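You operate a simulated robot arm through the tools that you are given. There is no shell and no other tool. Be economical: measure what you need, move in short steps, check, and stop when the job is done.

You are at the controls of a simulated robot arm. One attempt, no reset.

Task
Set the LIFT and WEB knobs to 2, then start boom, lift and web in that order.
Fine: purple, orange and white levers to RUN, their lamps lit; the other levers and knobs of the valve box stay as they are.

It is judged by the outcome, as a careful person would: the job done as asked, and still so three seconds after it is handed in. It fails if anything else is knocked over, pushed out of place, dropped, spilled or broken.

Robot
A 7-joint arm with a two-finger gripper on a trunk, on a base that drives. Base frame: it is fixed to the floor where the robot stands at the start and does not move with it; the origin is under the middle of the robot, x ahead of it, y to its left, z up; the surface under the hand at the start is at about z = 93. Units: cm, rad, N and s.
With the tool pointing down near the work surface it reaches from about 32 to 76 cm from the robot's upright axis, wherever it stands. Its first joint turns from -2.496 to 2.496 rad. Places, roughly: purple lever [60, -10, 100]; valve box [50, 0, 70]. Payload 2.45 kg.
The TCP is the grasp point between the finger pads, 2.6 cm short of the fingertips. In the tool frame z runs along the fingers and y along their closing line. The gripper opens to 9.6 cm. The gripper's body begins 6.9 cm behind the TCP.
Orientation is that of the tool frame in the base frame, as a unit quaternion [w, x, y, z]. With the fingers straight down and closing along the base's y, the tool's x points along the base's -x, its y along +y and its z along -z.

Tools
- The arm moves only by the tool servo_tool. Its argument "increments" is a list of rows, each an object of numbers (a shift or turn left out is 0, a gripper value left out holds the last): "hand": the gripper command, from -1 (shut) to 1 (fully open), values between in proportion; "x", "y", "z": the shift along the tool's x, y, z in m; "rx", "ry", "rz": the turn, a rotation vector about the tool's x, y, z in rad. In form: [{"hand": .., "x": .., "y": .., "z": .., "rx": .., "ry": .., "rz": ..}, ...]. A call has 1 to 12 rows; each row shifts and turns the commanded pose from where the row before left it, along the tool's axes as they then stand. A row lasts 0.2 s, in which the tool goes at most 5 cm and 0.15 rad; a call with a longer step from one row to the next is refused whole, and so is a gripper value outside its range. A pose out of reach is approached as far as the arm can. The call stops where the force on the tool passes 90 N (or 10 N more than at its start, if that is more) or the arm is blocked; 0.2 s more then pass. Each finger halts on what it meets, pressing with about 32 N; the grip force reading is that of the motor and also rises with nothing between the fingers. The clock runs only during rows and for 0.2 s after the last one: add rows that do not move to give the fingers time. It gives the time, the measured TCP pose, the force on the tool (base axes), the opening and the grip force at its end, in the units of the frame above (readings bear some noise), with the torque about the TCP (base axes, N m) and any sound that the robot's microphone picked up.
- Cameras (640 x 400 px; columns grow to the right, rows downward): "scene" is now at [2.24, 14.16, 152.38]; the picture's right is [-0.41, -0.91, 0.00], its down [-0.59, 0.27, -0.76] and it looks along [0.69, -0.31, -0.65] (base axes); focal length 214 px, centre (320, 200). "wrist" rides on the gripper at [8.2, 0.3, -9.8] in the tool frame; the picture's right is [-0.04, 1.00, 0.00], its down [-0.73, -0.03, -0.68] and it looks along [-0.68, -0.03, 0.73] (tool axes); focal length 256 px, centre (320, 200). There is no depth. A picture from a camera that has moved, and an enlarged one, comes with that camera's place and axes in the base frame and with its lens. The place of the scene camera against the robot may be out by one fixed shift of up to 1.8 cm in any direction.
- camera(camera): a new picture of that camera. No time passes.
- move_column(by): slides the trunk up (or, below 0, down) by that many cm; the arm and the scene camera ride with it, the base frame stays. It gives what a move gives, with no picture.
- steer(legs): drives the robot by 1 to 6 legs, each [ahead, turn to the left] in cm and rad, along the robot's own axes; the way and the turn of a leg run together, so that a leg with both is an arc; at most 150 cm and 3.142 rad a leg. The arm and the cameras ride along, it lands a little off, and it stops where it bumps. It gives what a move gives.
- head_to(pan, tilt): turns the head with the scene camera to pan (to the left, within 2.705 rad either way) and tilt (down, from -0.506 to 1.204), counted from straight ahead of the robot. It gives what a move gives.
- close_up(camera, box): a new picture of the part [left, top, right, bottom] of that camera's present view, enlarged. No time passes.
- sign_off(): hands the job in; it is judged then, once.

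Go step by step. Nothing tells you exact positions but the pictures and the camera data: compare them with the known pose of the tool, close in by small moves and look again before you grip or let go. The budget is 120 turns and 78 pictures, counting those below and the enlarged ones. Unless the task says otherwise, let go and move clear before handing in, and close with one line.

The tools are called after ">>>" as name(argument=value, ...) on one line, values as JSON. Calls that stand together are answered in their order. servo_tool: Moves the arm, as the interface text tells. Its arguments: {"type":"object","properties":{"increments":{"type":"array","items":{"type":"object","properties":{"hand":{"type":"number"},"x":{"type":"number"},"y":{"type":"number"},"z":{"type":"number"},"rx":{"type":"number"},"ry":{"type":"number"},"rz":{"type":"number"}}}}},"required":["increments"]} The other tools are called the same way: move_column (by) slides the trunk up or down; steer (legs) drives the base; head_to (pan, tilt) turns the head that bears the scene camera; camera (camera) takes a picture; close_up (camera, box) takes an enlarged picture of a part of a camera's view; sign_off () hands the job in.

At the start:

```text
time_s: 0.0
ee_pos: [47.48, 14.01, 122.16]
tool_rot: [0.0, 0.0, 1.0, 0.001]
force: [-1.1, -0.4, -0.6]
torque: [0.02, 0.02, 0.01]
grip_width: 9.6
grasp_force: 0.0
trunk travel left (down, up): [-57.5, 6.5]
robot x, y, heading: [0.08, 0.2, -0.002]
head pan, tilt: [-0.424, 0.707]
```

scene: 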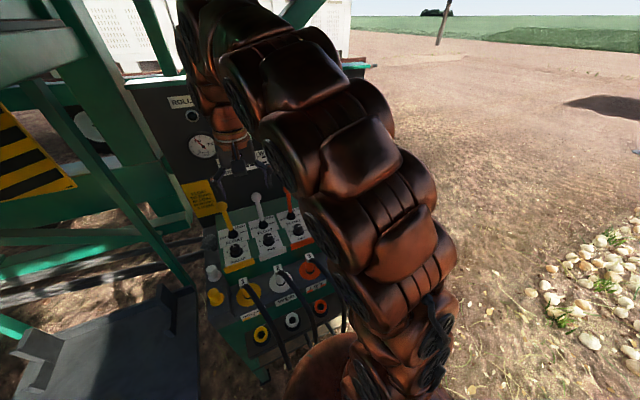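
wrist: 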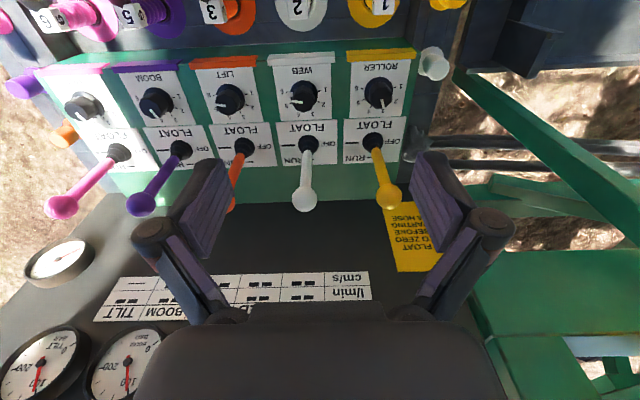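

The wrist view shows five levers (pink, purple, orange, white, yellow) with knobs on a sloped box. I'll enlarge it to read the labels and settings.

>>> close_up(camera="wrist", box=[30, 40, 430, 290])

>>> close_up(camera="wrist", box=[190, 50, 350, 150])

>>> close_up(camera="scene", box=[160, 80, 360, 380])

```text
1.60 times, centred on (230, 165) of wrist
camera zoom: at [39.19, 14.28, 132.11], right [0.04, 1.0, 0.0], down [0.73, -0.03, 0.68], along [0.68, -0.03, -0.73], focal length 410 px, centre (464, 256)
```

zoom: 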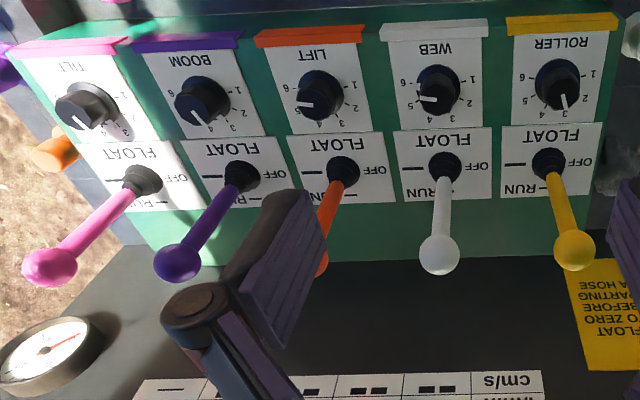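

```text
4.00 times, centred on (270, 100) of wrist
camera zoom: at [39.19, 14.28, 132.11], right [0.04, 1.0, 0.0], down [0.73, -0.03, 0.68], along [0.68, -0.03, -0.73], focal length 1024 px, centre (520, 600)
```

zoom: 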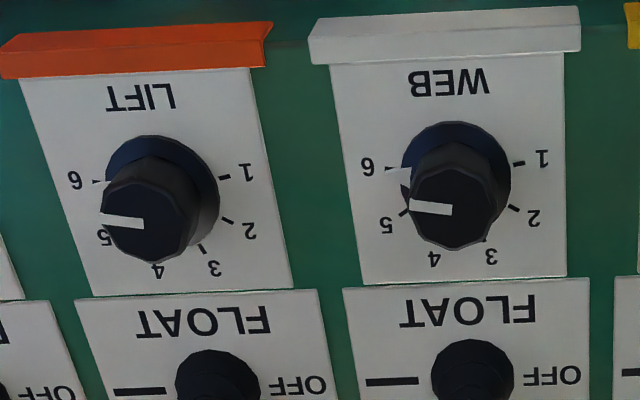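

```text
1.33 times, centred on (260, 230) of scene
camera zoom: at [2.24, 14.16, 152.38], right [-0.41, -0.91, 0.0], down [-0.59, 0.27, -0.76], along [0.69, -0.31, -0.65], focal length 286 px, centre (400, 160)
```

zoom: 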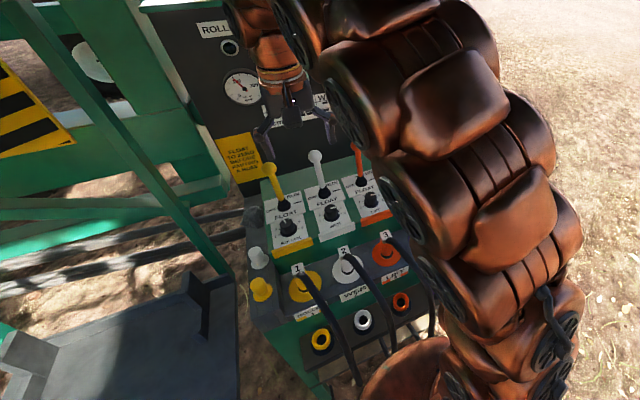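

The sign matters, and so do the gauges and lamps behind. I'll read them before moving.

>>> close_up(camera="wrist", box=[360, 190, 460, 280])

>>> close_up(camera="wrist", box=[0, 230, 400, 400])

>>> servo_tool(increments=[{"x": 0.04, "z": -0.02}, {"x": 0.04, "z": -0.02}, {"x": 0.04, "z": -0.02}, {"ry": -0.12}, {"ry": -0.12}, {"ry": -0.12}])

>>> camera(camera="wrist")

```text
4.44 times, centred on (410, 235) of wrist
camera zoom: at [39.19, 14.28, 132.11], right [0.04, 1.0, 0.0], down [0.73, -0.03, 0.68], along [0.68, -0.03, -0.73], focal length 1138 px, centre (-80, 44)
```

zoom: 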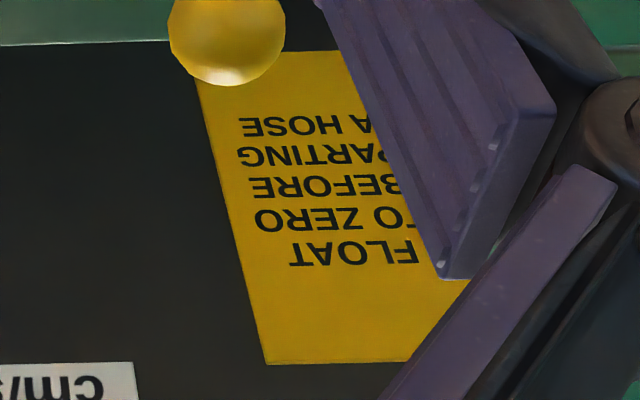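

```text
1.60 times, centred on (200, 315) of wrist
camera zoom: at [39.19, 14.28, 132.11], right [0.04, 1.0, 0.0], down [0.73, -0.03, 0.68], along [0.68, -0.03, -0.73], focal length 410 px, centre (512, 16)
```

zoom: 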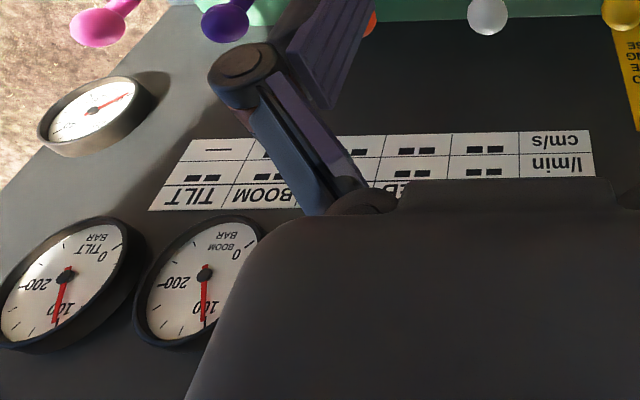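

```text
time_s: 1.4
ee_pos: [35.49, 13.92, 128.21]
tool_rot: [0.179, 0.0, 0.984, 0.0]
force: [0.7, -0.4, -0.2]
torque: [-0.02, 0.02, -0.01]
grip_width: 9.62
grasp_force: 0.0
trunk travel left (down, up): [-57.5, 6.5]
robot x, y, heading: [-0.12, 0.16, 0.0]
head pan, tilt: [-0.424, 0.707]
```

```text
70 pictures are left
camera wrist: at [24.3, 14.32, 134.6], right [0.04, 1.0, 0.01], down [0.45, -0.03, 0.89], along [0.89, -0.03, -0.45], focal length 256 px, centre (320, 200)
```

wrist: 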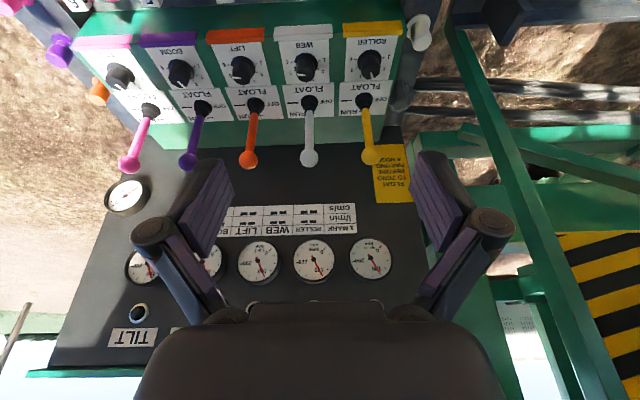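

>>> close_up(camera="wrist", box=[80, 130, 440, 350])

>>> close_up(camera="wrist", box=[360, 140, 420, 205])

>>> camera(camera="scene")

```text
1.78 times, centred on (260, 240) of wrist
camera zoom: at [24.3, 14.32, 134.6], right [0.04, 1.0, 0.01], down [0.45, -0.03, 0.89], along [0.89, -0.03, -0.45], focal length 455 px, centre (427, 129)
```

zoom: 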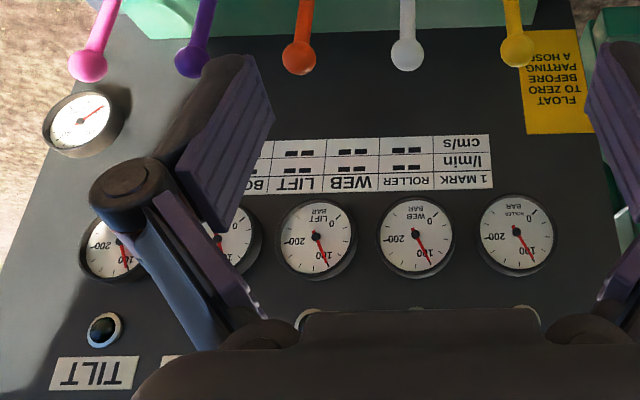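

```text
6.15 times, centred on (390, 172) of wrist
camera zoom: at [24.3, 14.32, 134.6], right [0.04, 1.0, 0.01], down [0.45, -0.03, 0.89], along [0.89, -0.03, -0.45], focal length 1575 px, centre (-111, 369)
```

zoom: 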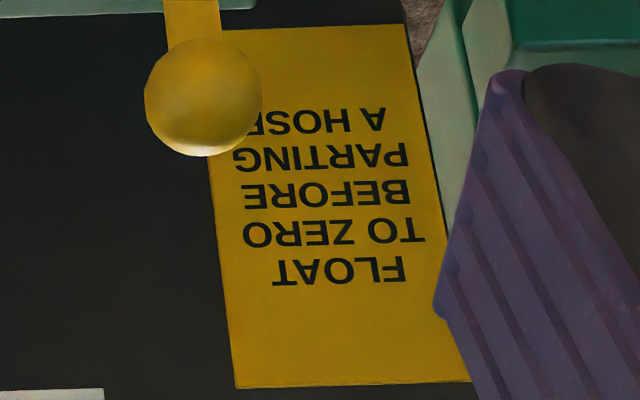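

```text
67 pictures are left
camera scene: at [2.26, 14.15, 152.38], right [-0.41, -0.91, 0.0], down [-0.59, 0.27, -0.76], along [0.69, -0.31, -0.65], focal length 214 px, centre (320, 200)
```

scene: 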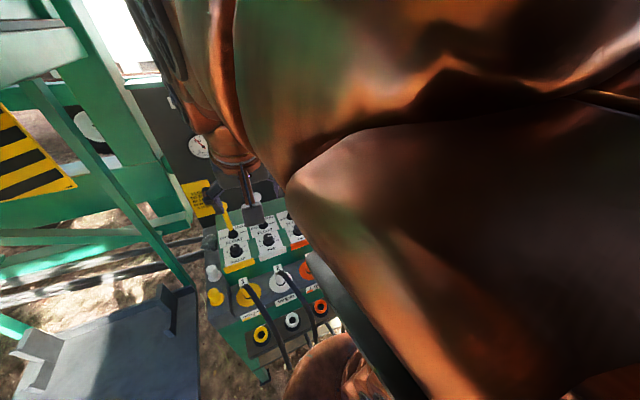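

The sign is about parting hoses, so it doesn't apply here. Levers stand about 11 cm apart at x≈62 with balls at z≈106.6; knobs are at x≈53. I'll straighten the tool and look at the knobs from closer.

>>> servo_tool(increments=[{"ry": 0.12}, {"ry": 0.12}, {"ry": 0.12}, {"x": -0.019, "y": -0.017, "z": 0.04}, {"x": -0.019, "y": -0.017, "z": 0.04}, {"x": -0.019, "y": -0.017, "z": 0.04}, {"x": -0.019, "y": -0.017, "z": 0.04}, {"x": -0.019, "y": -0.017, "z": 0.04}, {}])

>>> camera(camera="wrist")

>>> camera(camera="scene")

```text
time_s: 3.4
ee_pos: [44.8, 5.51, 108.16]
tool_rot: [0.001, 0.0, 1.0, -0.001]
force: [1.2, 0.4, -0.1]
torque: [0.01, 0.04, -0.01]
grip_width: 9.61
grasp_force: 0.0
trunk travel left (down, up): [-57.5, 6.5]
robot x, y, heading: [-0.09, -0.16, 0.002]
head pan, tilt: [-0.424, 0.707]
```

```text
66 pictures are left
camera wrist: at [36.59, 5.77, 118.14], right [0.04, 1.0, 0.0], down [0.73, -0.03, 0.68], along [0.68, -0.03, -0.73], focal length 256 px, centre (320, 200)
```

wrist: 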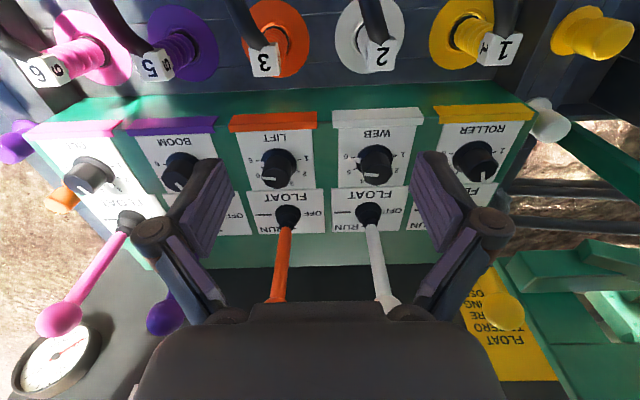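

```text
65 pictures are left
camera scene: at [2.25, 14.15, 152.38], right [-0.41, -0.91, 0.0], down [-0.59, 0.27, -0.76], along [0.69, -0.31, -0.65], focal length 214 px, centre (320, 200)
```

scene: 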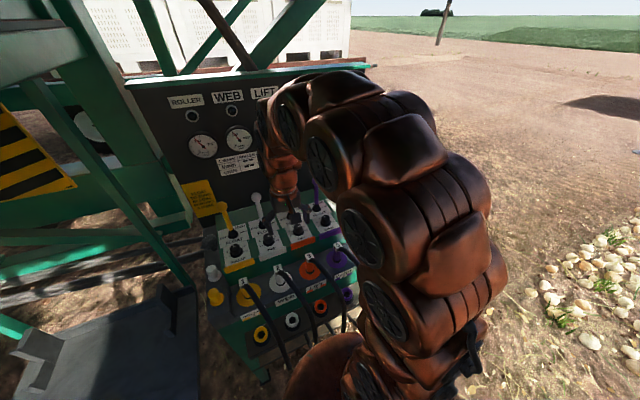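

>>> close_up(camera="wrist", box=[225, 100, 435, 240])

>>> close_up(camera="scene", box=[160, 80, 360, 240])

```text
2.86 times, centred on (330, 170) of wrist
camera zoom: at [36.59, 5.77, 118.14], right [0.04, 1.0, 0.0], down [0.73, -0.03, 0.68], along [0.68, -0.03, -0.73], focal length 731 px, centre (291, 286)
```

zoom: 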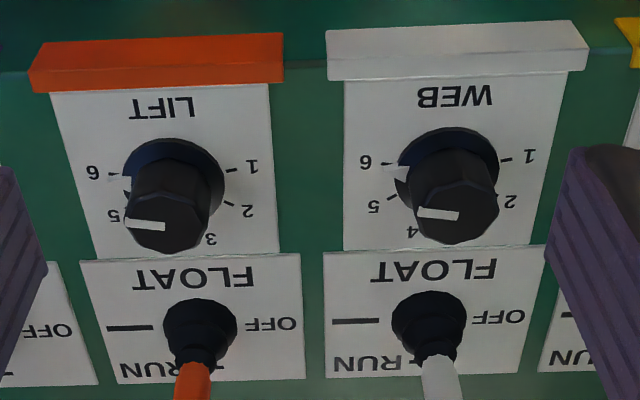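

```text
2.50 times, centred on (260, 160) of scene
camera zoom: at [2.25, 14.15, 152.38], right [-0.41, -0.91, 0.0], down [-0.59, 0.27, -0.76], along [0.69, -0.31, -0.65], focal length 536 px, centre (470, 300)
```

zoom: 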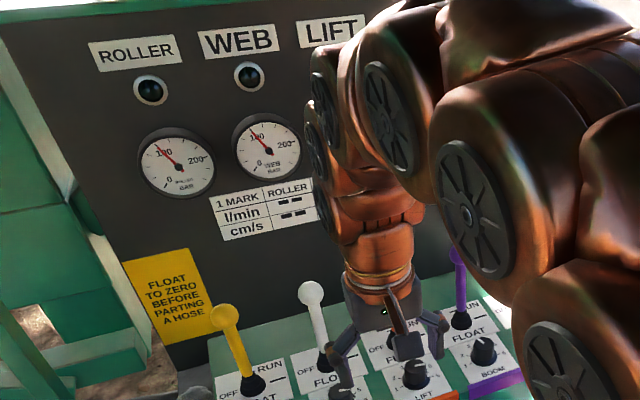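

Both pointers look to be at 6, and the panel is close to flat at z≈93. I'll go above the LIFT knob (about 53.3, 0.4) and check.

>>> servo_tool(increments=[{"hand": 0.25, "x": -0.029, "y": -0.017, "z": 0.022}, {"x": -0.028, "y": -0.017, "z": 0.022}, {"x": -0.028, "y": -0.017, "z": 0.022}, {}, {}])

>>> camera(camera="wrist")

>>> camera(camera="scene")

```text
time_s: 4.6
ee_pos: [53.54, 0.41, 101.46]
tool_rot: [0.0, 0.0, 1.0, -0.001]
force: [0.7, -0.4, 0.6]
torque: [-0.01, -0.01, 0.04]
grip_width: 6.0
grasp_force: 0.1
trunk travel left (down, up): [-57.5, 6.5]
robot x, y, heading: [-0.45, 0.08, 0.0]
head pan, tilt: [-0.424, 0.707]
```

```text
62 pictures are left
camera wrist: at [45.25, 0.63, 111.44], right [0.04, 1.0, 0.0], down [0.73, -0.03, 0.68], along [0.68, -0.03, -0.73], focal length 256 px, centre (320, 200)
```

wrist: 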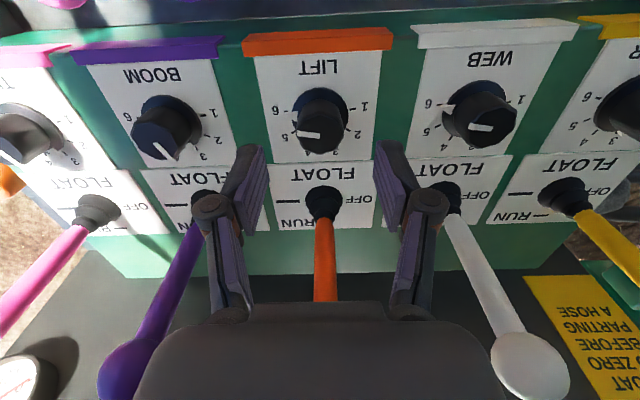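

```text
61 pictures are left
camera scene: at [2.25, 14.15, 152.38], right [-0.41, -0.91, 0.0], down [-0.59, 0.27, -0.76], along [0.69, -0.31, -0.65], focal length 214 px, centre (320, 200)
```

scene: 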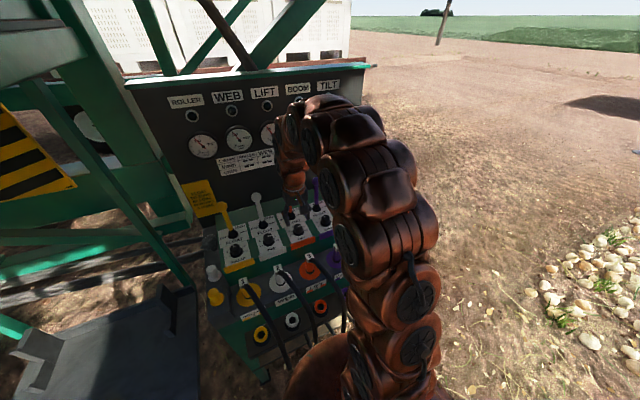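

The LIFT knob centre is at about (53.1, 0.35). I'll centre over it and pre-rotate clockwise so a single counter-clockwise turn covers the range.

>>> servo_tool(increments=[{"x": 0.004}, {"rz": 0.14}, {"rz": 0.14}, {"rz": 0.14}, {"rz": 0.14}, {"rz": 0.14}, {"rz": 0.14}, {"rz": 0.14}, {"rz": 0.14}, {"rz": 0.14}, {"rz": 0.14}, {}])

>>> camera(camera="wrist")

>>> close_up(camera="scene", box=[180, 140, 380, 280])

```text
time_s: 7.2
ee_pos: [53.1, 0.34, 101.54]
tool_rot: [0.0, 0.645, 0.764, 0.0]
force: [-0.5, 0.5, -0.7]
torque: [0.05, -0.01, -0.01]
grip_width: 6.04
grasp_force: 0.0
trunk travel left (down, up): [-57.5, 6.5]
robot x, y, heading: [-0.05, 0.02, -0.0]
head pan, tilt: [-0.424, 0.707]
```

```text
60 pictures are left
camera wrist: at [51.92, 8.42, 111.51], right [0.99, 0.13, 0.0], down [0.09, -0.73, 0.68], along [0.09, -0.67, -0.73], focal length 256 px, centre (320, 200)
```

wrist: 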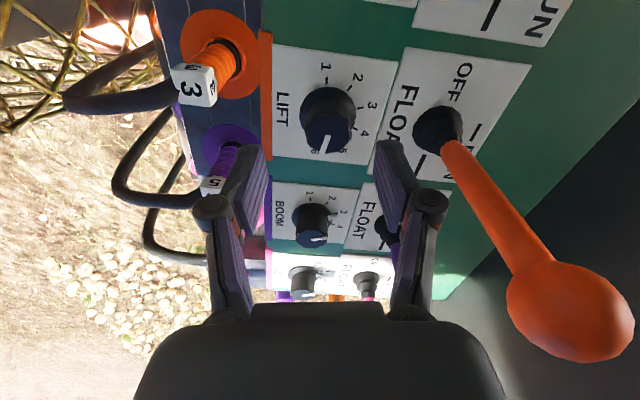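

```text
2.86 times, centred on (280, 210) of scene
camera zoom: at [2.24, 14.15, 152.38], right [-0.41, -0.91, 0.0], down [-0.59, 0.27, -0.76], along [0.69, -0.31, -0.65], focal length 613 px, centre (434, 171)
```

zoom: 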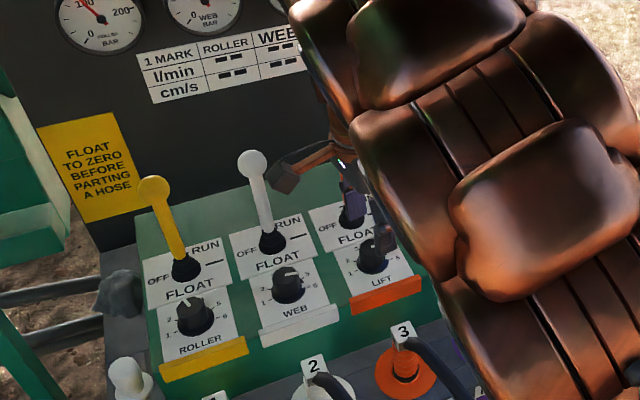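

The side view gives the LIFT knob centre as x≈53.4 with its top at z≈96.1. I'll shift slightly, descend, close and check the grip.

>>> servo_tool(increments=[{"y": 0.003}, {"z": 0.016}, {"z": 0.016}, {"z": 0.015}, {}, {"hand": -1}, {}, {}, {}])

>>> camera(camera="wrist")

```text
time_s: 9.2
ee_pos: [53.64, 0.51, 96.86]
tool_rot: [0.001, 0.644, 0.765, 0.001]
force: [28.4, 5.5, 6.5]
torque: [0.35, -0.89, -0.01]
grip_width: 3.1
grasp_force: 45.3
trunk travel left (down, up): [-57.5, 6.5]
robot x, y, heading: [0.31, -0.21, 0.002]
head pan, tilt: [-0.424, 0.707]
```

```text
58 pictures are left
camera wrist: at [52.38, 8.55, 106.85], right [0.99, 0.13, 0.0], down [0.09, -0.73, 0.68], along [0.09, -0.67, -0.73], focal length 256 px, centre (320, 200)
```

wrist: 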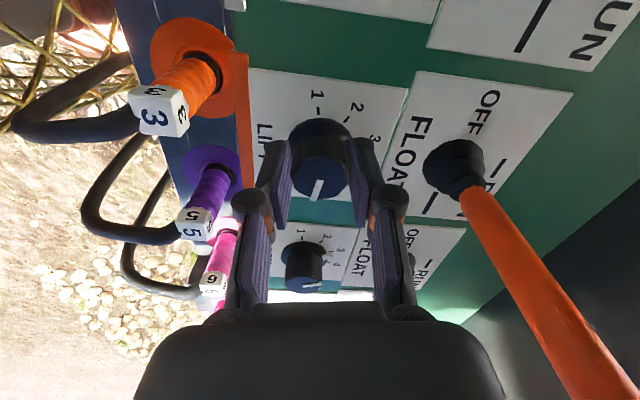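

The knob is gripped at 3.1 cm. I'll ease 2 mm toward +x to relieve the side load, then turn counter-clockwise halfway and look.

>>> servo_tool(increments=[{"y": 0.003}, {"rz": -0.14}, {"rz": -0.14}, {"rz": -0.14}, {"rz": -0.14}, {"rz": -0.14}, {"rz": -0.14}, {"rz": -0.14}, {"rz": -0.14}, {"rz": -0.14}, {"rz": -0.14}, {}])

>>> camera(camera="wrist")

```text
time_s: 11.8
ee_pos: [53.42, 0.36, 96.89]
tool_rot: [-0.001, -0.001, 1.0, 0.0]
force: [-11.4, -12.6, 13.5]
torque: [-0.53, 0.27, -0.07]
grip_width: 3.1
grasp_force: 45.8
trunk travel left (down, up): [-57.5, 6.5]
robot x, y, heading: [0.15, 0.27, 0.006]
head pan, tilt: [-0.424, 0.707]
```

```text
57 pictures are left
camera wrist: at [45.23, 0.63, 106.84], right [0.04, 1.0, 0.0], down [0.73, -0.03, 0.68], along [0.68, -0.03, -0.73], focal length 256 px, centre (320, 200)
```

wrist: 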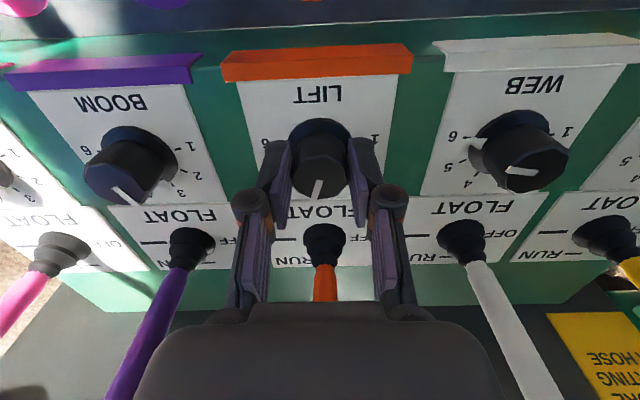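

It turned cleanly without slip and the pointer is now between 3 and 4. I'll continue another ~1.33 rad.

>>> servo_tool(increments=[{"rz": -0.14}, {"rz": -0.14}, {"rz": -0.14}, {"rz": -0.14}, {"rz": -0.14}, {"rz": -0.14}, {"rz": -0.14}, {"rz": -0.14}, {"rz": -0.14}, {"rz": -0.07}, {}])

>>> camera(camera="wrist")

```text
time_s: 14.2
ee_pos: [53.61, 0.18, 96.71]
tool_rot: [0.0, -0.617, 0.787, 0.0]
force: [-14.7, -30.9, -14.0]
torque: [-0.79, 0.36, -0.02]
grip_width: 3.1
grasp_force: 44.5
trunk travel left (down, up): [-57.5, 6.5]
robot x, y, heading: [0.32, -0.42, 0.002]
head pan, tilt: [-0.424, 0.707]
```

```text
56 pictures are left
camera wrist: at [51.26, -7.63, 106.83], right [-0.96, 0.28, 0.0], down [0.2, 0.71, 0.68], along [0.19, 0.65, -0.73], focal length 256 px, centre (320, 200)
```

wrist: 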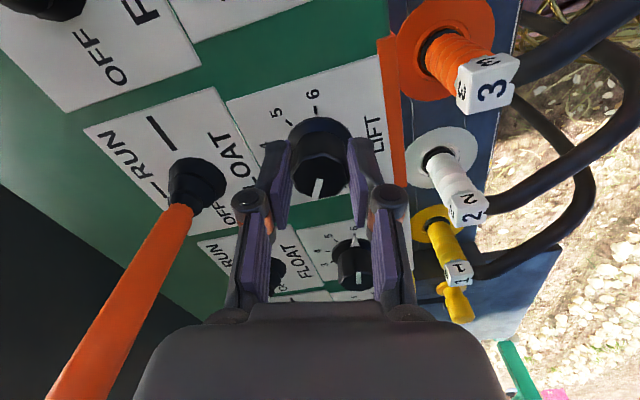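

Now release, lift and swing back to check where the pointer sits.

>>> servo_tool(increments=[{"hand": 0.25}, {}, {}, {"z": -0.03}, {"z": -0.03}, {"rz": 0.15}, {"rz": 0.15}, {"rz": 0.15}, {"rz": 0.15}, {"rz": 0.15}, {"rz": 0.15}, {"rz": 0.15}])

>>> servo_tool(increments=[{"rz": 0.14}, {"rz": 0.14}, {"y": 0.02}, {"y": 0.02}, {"y": 0.015}, {}])

>>> close_up(camera="wrist", box=[150, 40, 490, 250])

```text
time_s: 16.8
ee_pos: [53.75, 0.39, 102.89]
tool_rot: [0.001, -0.138, 0.99, 0.0]
force: [-0.7, 0.0, 0.0]
torque: [0.02, 0.0, -0.02]
grip_width: 6.0
grasp_force: 0.1
trunk travel left (down, up): [-57.5, 6.5]
robot x, y, heading: [-0.24, 0.14, -0.001]
head pan, tilt: [-0.424, 0.707]
```

```text
time_s: 18.2
ee_pos: [53.78, 5.81, 102.73]
tool_rot: [0.0, 0.0, 1.0, 0.0]
force: [0.9, -0.1, 0.0]
torque: [-0.03, 0.0, -0.02]
grip_width: 6.0
grasp_force: 0.1
trunk travel left (down, up): [-57.5, 6.5]
robot x, y, heading: [0.13, -0.22, 0.001]
head pan, tilt: [-0.424, 0.707]
```

```text
1.88 times, centred on (320, 145) of wrist
camera zoom: at [45.45, 6.24, 112.75], right [0.04, 1.0, 0.0], down [0.73, -0.03, 0.68], along [0.68, -0.03, -0.73], focal length 482 px, centre (320, 304)
```

zoom: 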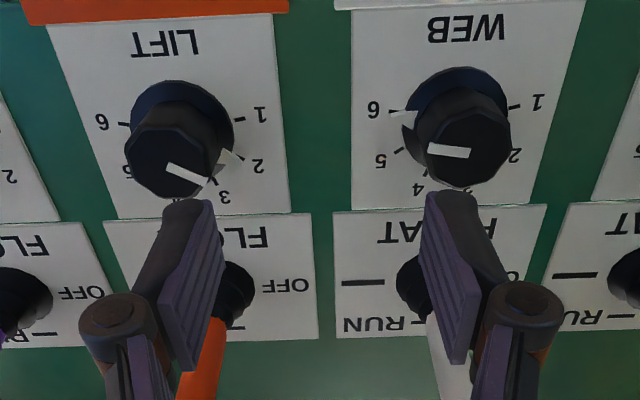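

>>> close_up(camera="wrist", box=[200, 75, 310, 155])

>>> close_up(camera="wrist", box=[335, 65, 445, 145])

```text
5.00 times, centred on (255, 115) of wrist
camera zoom: at [45.45, 6.24, 112.75], right [0.04, 1.0, 0.0], down [0.73, -0.03, 0.68], along [0.68, -0.03, -0.73], focal length 1280 px, centre (645, 625)
```

zoom: 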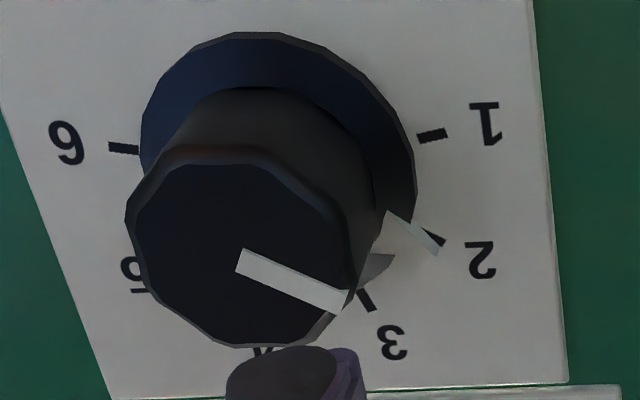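

```text
5.00 times, centred on (390, 105) of wrist
camera zoom: at [45.45, 6.24, 112.75], right [0.04, 1.0, 0.0], down [0.73, -0.03, 0.68], along [0.68, -0.03, -0.73], focal length 1280 px, centre (-30, 675)
```

zoom: 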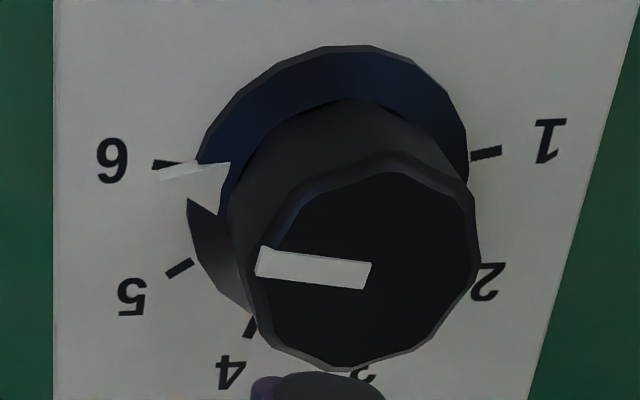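

LIFT's pointer now lies on tick 2 with the same small parallax as WEB's on 6. Next is the WEB knob, about 11.1 cm to the left, using the same approach.

>>> servo_tool(increments=[{"x": 0.003, "y": 0.028}, {"y": 0.027}, {"z": 0.01}, {}, {}])

>>> close_up(camera="wrist", box=[240, 60, 400, 160])

```text
time_s: 19.4
ee_pos: [53.54, 11.44, 101.8]
tool_rot: [0.0, 0.0, 1.0, 0.0]
force: [-0.2, 0.3, 0.2]
torque: [-0.03, -0.02, 0.0]
grip_width: 6.0
grasp_force: 0.1
trunk travel left (down, up): [-57.5, 6.5]
robot x, y, heading: [-0.18, -0.14, 0.0]
head pan, tilt: [-0.424, 0.707]
```

```text
4.00 times, centred on (320, 110) of wrist
camera zoom: at [45.28, 11.73, 111.75], right [0.04, 1.0, 0.0], down [0.73, -0.03, 0.68], along [0.68, -0.03, -0.73], focal length 1024 px, centre (320, 560)
```

zoom: 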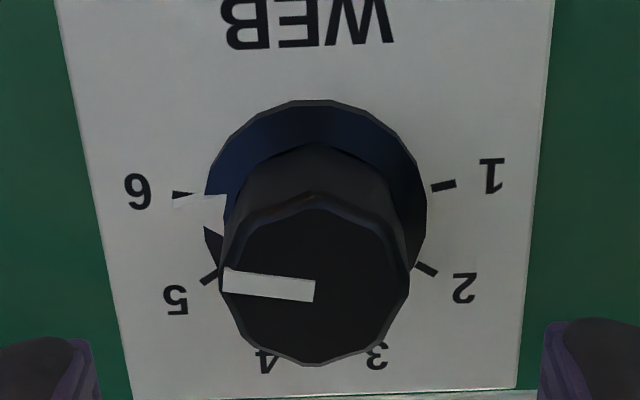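

WEB is centred to within 1 mm. I'll pre-rotate, descend, grip and turn by the same amounts.

>>> servo_tool(increments=[{"y": -0.001, "rz": 0.14}, {"rz": 0.14}, {"rz": 0.14}, {"rz": 0.14}, {"rz": 0.14}, {"rz": 0.14}, {"rz": 0.14}, {"rz": 0.14}, {"rz": 0.14}, {"rz": 0.14}, {}])

>>> servo_tool(increments=[{"z": 0.017}, {"z": 0.017}, {"z": 0.016}, {}, {"hand": -1}, {}, {}, {}])

>>> camera(camera="wrist")

```text
time_s: 21.8
ee_pos: [53.47, 11.43, 101.83]
tool_rot: [-0.001, 0.645, 0.764, 0.0]
force: [0.4, -0.3, -0.4]
torque: [0.01, 0.01, 0.02]
grip_width: 5.99
grasp_force: 0.1
trunk travel left (down, up): [-57.5, 6.5]
robot x, y, heading: [-0.24, 0.15, -0.001]
head pan, tilt: [-0.424, 0.707]
```

```text
time_s: 23.6
ee_pos: [53.68, 11.32, 96.77]
tool_rot: [0.0, 0.644, 0.765, 0.0]
force: [21.1, 6.5, 3.2]
torque: [0.14, -0.8, -0.01]
grip_width: 3.12
grasp_force: 44.8
trunk travel left (down, up): [-57.5, 6.5]
robot x, y, heading: [-0.06, -0.17, -0.002]
head pan, tilt: [-0.424, 0.707]
```

```text
51 pictures are left
camera wrist: at [52.36, 19.5, 106.79], right [0.99, 0.13, 0.0], down [0.09, -0.73, 0.68], along [0.09, -0.67, -0.73], focal length 256 px, centre (320, 200)
```

wrist: 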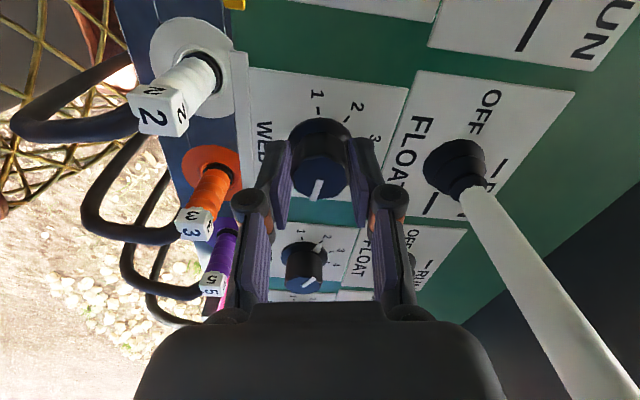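

Same grip as before. I'll turn by the same total, 2.73 rad.

>>> servo_tool(increments=[{"y": 0.002}, {"rz": -0.14}, {"rz": -0.14}, {"rz": -0.14}, {"rz": -0.14}, {"rz": -0.14}, {"rz": -0.14}, {"rz": -0.14}, {"rz": -0.14}, {"rz": -0.14}, {"rz": -0.14}, {}])

>>> servo_tool(increments=[{"rz": -0.14}, {"rz": -0.14}, {"rz": -0.14}, {"rz": -0.14}, {"rz": -0.14}, {"rz": -0.14}, {"rz": -0.14}, {"rz": -0.14}, {"rz": -0.14}, {"rz": -0.07}, {}])

>>> servo_tool(increments=[{"hand": 0.25}, {}, {}, {"z": -0.03}, {"z": -0.03}, {"rz": 0.15}, {"rz": 0.15}, {"rz": 0.15}, {"rz": 0.15}, {"rz": 0.15}, {"rz": 0.15}, {"rz": 0.15}])

>>> servo_tool(increments=[{"rz": 0.14}, {"rz": 0.14}, {"y": -0.025}, {"y": -0.025}, {}])

>>> close_up(camera="wrist", box=[190, 60, 450, 160])

```text
time_s: 26.2
ee_pos: [53.45, 11.41, 96.88]
tool_rot: [-0.001, 0.0, 1.0, -0.001]
force: [-9.0, -3.1, -7.8]
torque: [0.01, 0.82, 0.01]
grip_width: 3.11
grasp_force: 44.5
trunk travel left (down, up): [-57.5, 6.5]
robot x, y, heading: [-0.06, 0.1, 0.002]
head pan, tilt: [-0.424, 0.707]
```

```text
time_s: 28.6
ee_pos: [53.67, 11.36, 96.87]
tool_rot: [0.0, -0.618, 0.786, 0.001]
force: [-6.4, -16.1, -13.2]
torque: [-0.05, 0.06, 0.01]
grip_width: 3.06
grasp_force: 45.2
trunk travel left (down, up): [-57.5, 6.5]
robot x, y, heading: [0.1, -0.3, 0.005]
head pan, tilt: [-0.424, 0.707]
```

```text
time_s: 31.2
ee_pos: [53.6, 11.38, 102.99]
tool_rot: [0.0, -0.14, 0.99, 0.0]
force: [0.4, -0.6, -0.3]
torque: [-0.02, 0.01, 0.01]
grip_width: 6.01
grasp_force: 0.0
trunk travel left (down, up): [-57.5, 6.5]
robot x, y, heading: [-0.15, -0.05, 0.001]
head pan, tilt: [-0.424, 0.707]
```

```text
time_s: 32.4
ee_pos: [53.47, 6.35, 102.83]
tool_rot: [0.0, 0.0, 1.0, 0.0]
force: [0.0, 0.6, -0.1]
torque: [-0.03, -0.02, 0.02]
grip_width: 5.98
grasp_force: 0.0
trunk travel left (down, up): [-57.5, 6.5]
robot x, y, heading: [0.32, 0.24, -0.003]
head pan, tilt: [-0.424, 0.707]
```

```text
2.46 times, centred on (320, 110) of wrist
camera zoom: at [45.19, 6.68, 112.74], right [0.04, 1.0, 0.0], down [0.73, -0.03, 0.68], along [0.68, -0.03, -0.73], focal length 630 px, centre (320, 422)
```

zoom: 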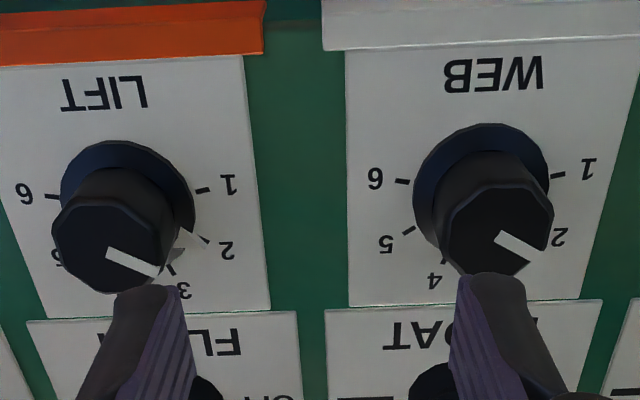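

>>> servo_tool(increments=[{"x": 0.02, "z": -0.02, "y": 0.03}, {"x": 0.02, "z": -0.02, "y": 0.03}, {"z": -0.02, "y": 0.03}, {}])

>>> camera(camera="wrist")

>>> close_up(camera="wrist", box=[140, 90, 340, 215])

```text
time_s: 33.4
ee_pos: [49.56, 15.29, 108.89]
tool_rot: [-0.001, 0.0, 1.0, 0.0]
force: [-0.2, 0.8, -0.8]
torque: [-0.02, -0.02, -0.03]
grip_width: 5.98
grasp_force: 0.1
trunk travel left (down, up): [-57.5, 6.5]
robot x, y, heading: [-0.12, 0.04, -0.001]
head pan, tilt: [-0.424, 0.707]
```

```text
49 pictures are left
camera wrist: at [41.26, 15.56, 118.7], right [0.04, 1.0, 0.0], down [0.73, -0.03, 0.68], along [0.68, -0.03, -0.73], focal length 256 px, centre (320, 200)
```

wrist: 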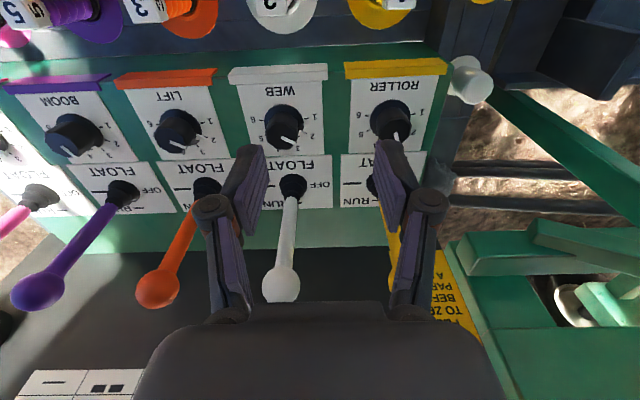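

```text
3.20 times, centred on (240, 152) of wrist
camera zoom: at [41.26, 15.56, 118.7], right [0.04, 1.0, 0.0], down [0.73, -0.03, 0.68], along [0.68, -0.03, -0.73], focal length 819 px, centre (576, 352)
```

zoom: 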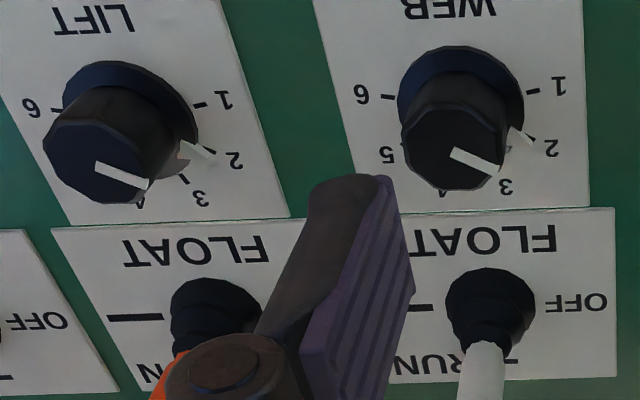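

Both knobs read 2. Now to the levers: close the fingers, travel along the near side to the purple (boom) lever, and check alignment before pushing it toward RUN (+x).

>>> servo_tool(increments=[{"hand": -1, "y": -0.044}, {"y": -0.044}, {"y": -0.044}, {"y": -0.044}, {"y": -0.044}, {"y": -0.044}, {"x": -0.03, "z": 0.03}, {"x": -0.02}, {}])

>>> camera(camera="wrist")

>>> camera(camera="scene")

```text
time_s: 35.4
ee_pos: [54.45, -11.09, 105.9]
tool_rot: [0.001, 0.001, 1.0, 0.0]
force: [0.6, -0.8, 0.3]
torque: [0.01, 0.01, -0.02]
grip_width: 0.01
grasp_force: 28.2
trunk travel left (down, up): [-57.5, 6.5]
robot x, y, heading: [-0.13, -0.24, 0.002]
head pan, tilt: [-0.424, 0.707]
```

```text
47 pictures are left
camera wrist: at [46.13, -10.81, 115.88], right [0.04, 1.0, 0.0], down [0.73, -0.03, 0.68], along [0.68, -0.03, -0.73], focal length 256 px, centre (320, 200)
```

wrist: 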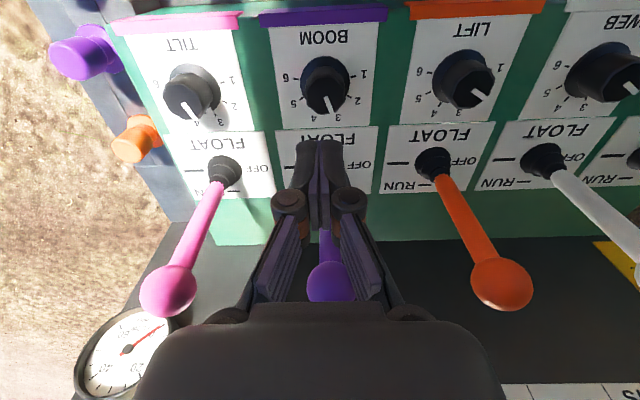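

```text
46 pictures are left
camera scene: at [2.25, 14.1, 152.38], right [-0.41, -0.91, 0.0], down [-0.59, 0.27, -0.76], along [0.69, -0.31, -0.65], focal length 214 px, centre (320, 200)
```

scene: 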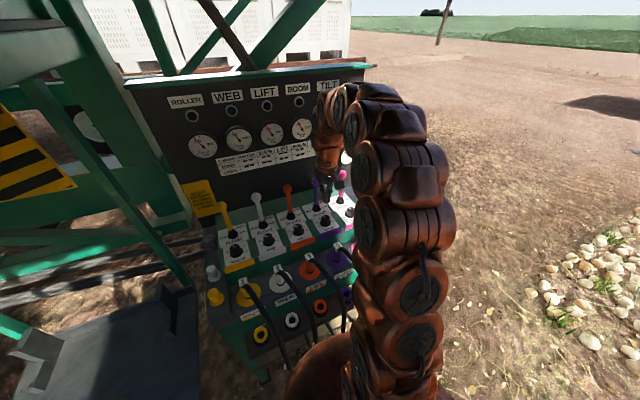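

The purple ball is at y≈-10.8 straight ahead of the closed fingers. I'll align and push gently forward.

>>> servo_tool(increments=[{"y": 0.003, "x": -0.02}, {"x": -0.02}, {"x": -0.015}, {"x": -0.01}, {"x": -0.01}, {"x": -0.01}, {"x": -0.01}, {}])

>>> camera(camera="wrist")

>>> close_up(camera="scene", box=[160, 80, 380, 250])

```text
time_s: 37.2
ee_pos: [64.16, -10.81, 105.77]
tool_rot: [0.0, 0.0, 1.0, -0.001]
force: [0.8, 1.1, -0.2]
torque: [0.04, -0.01, -0.01]
grip_width: 0.02
grasp_force: 28.2
trunk travel left (down, up): [-57.5, 6.5]
robot x, y, heading: [-0.08, 0.11, 0.004]
head pan, tilt: [-0.424, 0.707]
```

```text
45 pictures are left
camera wrist: at [55.85, -10.52, 115.83], right [0.04, 1.0, 0.0], down [0.73, -0.03, 0.68], along [0.68, -0.03, -0.73], focal length 256 px, centre (320, 200)
```

wrist: 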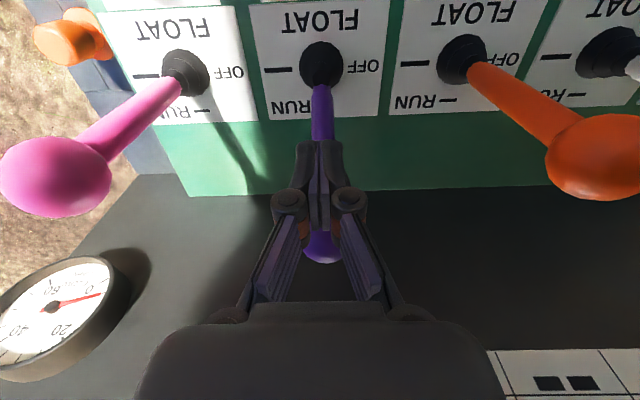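

```text
2.35 times, centred on (270, 165) of scene
camera zoom: at [2.25, 14.1, 152.38], right [-0.41, -0.91, 0.0], down [-0.59, 0.27, -0.76], along [0.69, -0.31, -0.65], focal length 505 px, centre (438, 282)
```

zoom: 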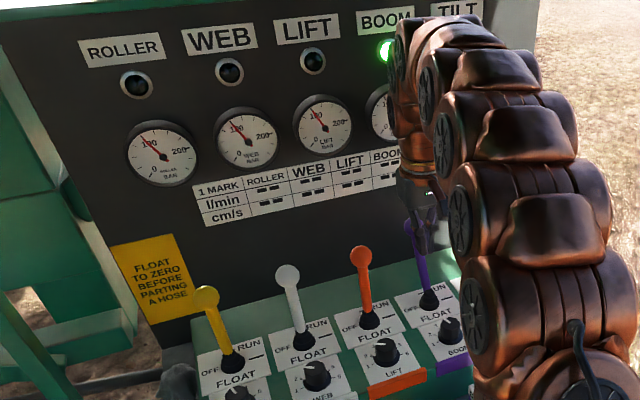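

BOOM's lamp is lit green. I'll back off and check that it stays.

>>> servo_tool(increments=[{"x": 0.03}, {"x": 0.03}, {"x": 0.03}, {"x": 0.01}, {}])

>>> camera(camera="wrist")

>>> close_up(camera="scene", box=[160, 80, 380, 250])

```text
time_s: 38.4
ee_pos: [54.13, -10.7, 105.99]
tool_rot: [-0.001, -0.001, 1.0, 0.001]
force: [0.4, 0.5, 0.2]
torque: [0.01, -0.01, 0.01]
grip_width: 0.02
grasp_force: 28.4
trunk travel left (down, up): [-57.5, 6.5]
robot x, y, heading: [0.27, -0.0, -0.003]
head pan, tilt: [-0.424, 0.707]
```

```text
43 pictures are left
camera wrist: at [45.79, -10.49, 115.89], right [0.04, 1.0, 0.0], down [0.73, -0.03, 0.68], along [0.68, -0.03, -0.73], focal length 256 px, centre (320, 200)
```

wrist: 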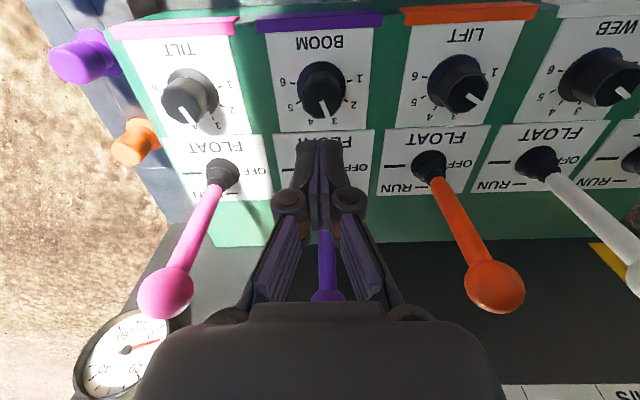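

```text
2.35 times, centred on (270, 165) of scene
camera zoom: at [2.24, 14.1, 152.38], right [-0.41, -0.91, 0.0], down [-0.59, 0.27, -0.76], along [0.69, -0.31, -0.65], focal length 505 px, centre (438, 282)
```

zoom: 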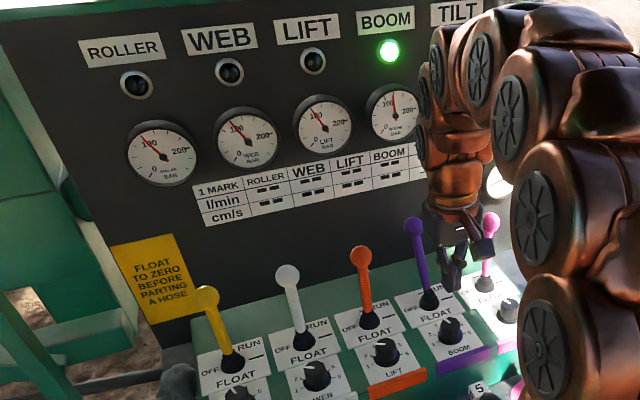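

Boom runs, its lever holds and the gauge rose. Next is orange (lift), about 11.1 cm to the left.

>>> servo_tool(increments=[{"y": 0.04}, {"y": 0.04}, {"y": 0.031}, {}])

>>> camera(camera="wrist")

```text
time_s: 39.4
ee_pos: [53.88, 0.32, 105.84]
tool_rot: [0.0, 0.0, 1.0, 0.0]
force: [0.2, 0.2, -0.2]
torque: [0.0, 0.01, -0.01]
grip_width: 0.01
grasp_force: 28.9
trunk travel left (down, up): [-57.5, 6.5]
robot x, y, heading: [-0.12, -0.4, 0.001]
head pan, tilt: [-0.424, 0.707]
```

```text
41 pictures are left
camera wrist: at [45.65, 0.57, 115.87], right [0.04, 1.0, 0.0], down [0.73, -0.03, 0.68], along [0.68, -0.03, -0.73], focal length 256 px, centre (320, 200)
```

wrist: 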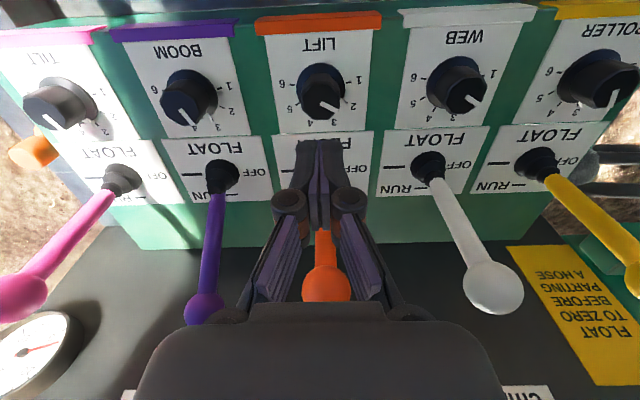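

Orange is aligned, so the same push.

>>> servo_tool(increments=[{"y": 0.001, "x": -0.02}, {"x": -0.02}, {"x": -0.018}, {"x": -0.012}, {"x": -0.01}, {"x": -0.01}, {"x": -0.012}, {}, {"x": 0.03}, {"x": 0.03}, {"x": 0.04}, {}])

>>> close_up(camera="scene", box=[160, 80, 380, 250])

>>> camera(camera="wrist")

```text
time_s: 42.0
ee_pos: [54.16, 0.42, 105.79]
tool_rot: [0.0, 0.0, 1.0, 0.0]
force: [0.2, 0.2, 0.5]
torque: [0.0, 0.02, 0.04]
grip_width: 0.01
grasp_force: 28.7
trunk travel left (down, up): [-57.5, 6.5]
robot x, y, heading: [0.14, 0.11, -0.002]
head pan, tilt: [-0.424, 0.707]
```

```text
2.35 times, centred on (270, 165) of scene
camera zoom: at [2.24, 14.11, 152.38], right [-0.41, -0.91, 0.0], down [-0.59, 0.27, -0.76], along [0.69, -0.31, -0.65], focal length 505 px, centre (438, 282)
```

zoom: 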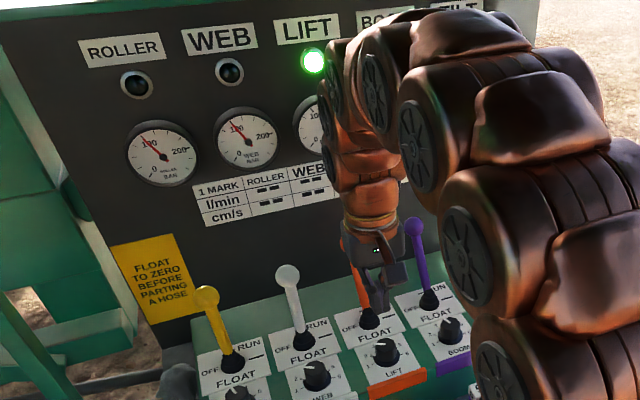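

```text
39 pictures are left
camera wrist: at [45.93, 0.72, 115.8], right [0.04, 1.0, 0.0], down [0.73, -0.03, 0.68], along [0.68, -0.03, -0.73], focal length 256 px, centre (320, 200)
```

wrist: 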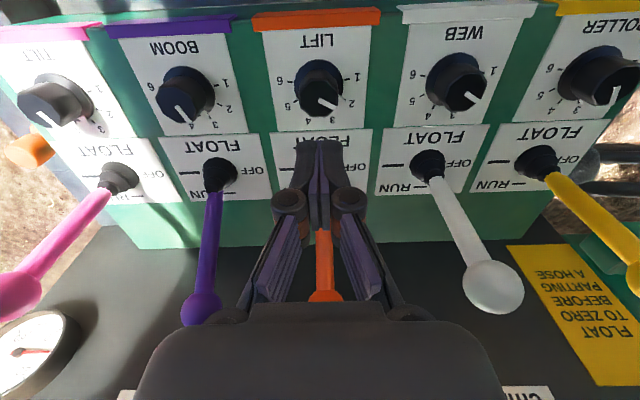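

LIFT's lamp is lit. White (web) is last, 11.1 cm further left.

>>> servo_tool(increments=[{"y": 0.04}, {"y": 0.04}, {"y": 0.03}, {}])

>>> camera(camera="wrist")

>>> close_up(camera="scene", box=[160, 80, 380, 250])

```text
time_s: 43.0
ee_pos: [54.23, 11.39, 105.81]
tool_rot: [0.0, 0.0, 1.0, 0.0]
force: [0.3, 0.3, 0.4]
torque: [0.02, -0.02, -0.01]
grip_width: 0.0
grasp_force: 28.7
trunk travel left (down, up): [-57.5, 6.5]
robot x, y, heading: [0.11, -0.03, -0.002]
head pan, tilt: [-0.424, 0.707]
```

```text
38 pictures are left
camera wrist: at [45.96, 11.73, 115.73], right [0.04, 1.0, 0.0], down [0.73, -0.03, 0.68], along [0.68, -0.03, -0.73], focal length 256 px, centre (320, 200)
```

wrist: 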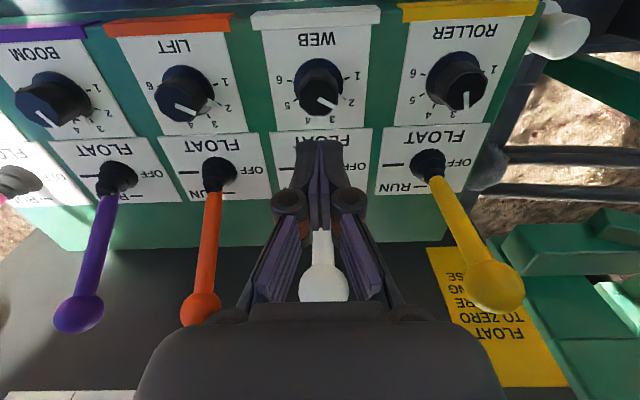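

```text
2.35 times, centred on (270, 165) of scene
camera zoom: at [2.25, 14.13, 152.38], right [-0.41, -0.91, 0.0], down [-0.59, 0.27, -0.76], along [0.69, -0.31, -0.65], focal length 505 px, centre (438, 282)
```

zoom: 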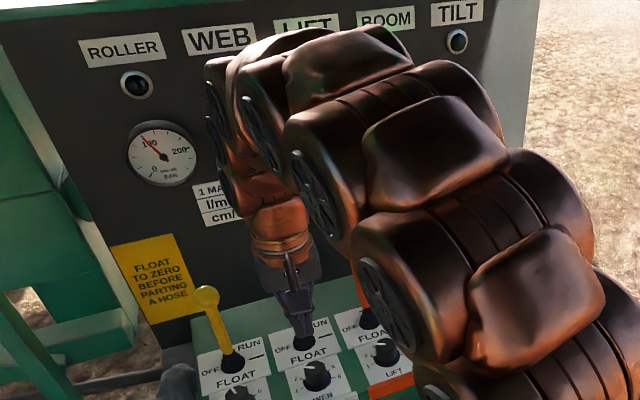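

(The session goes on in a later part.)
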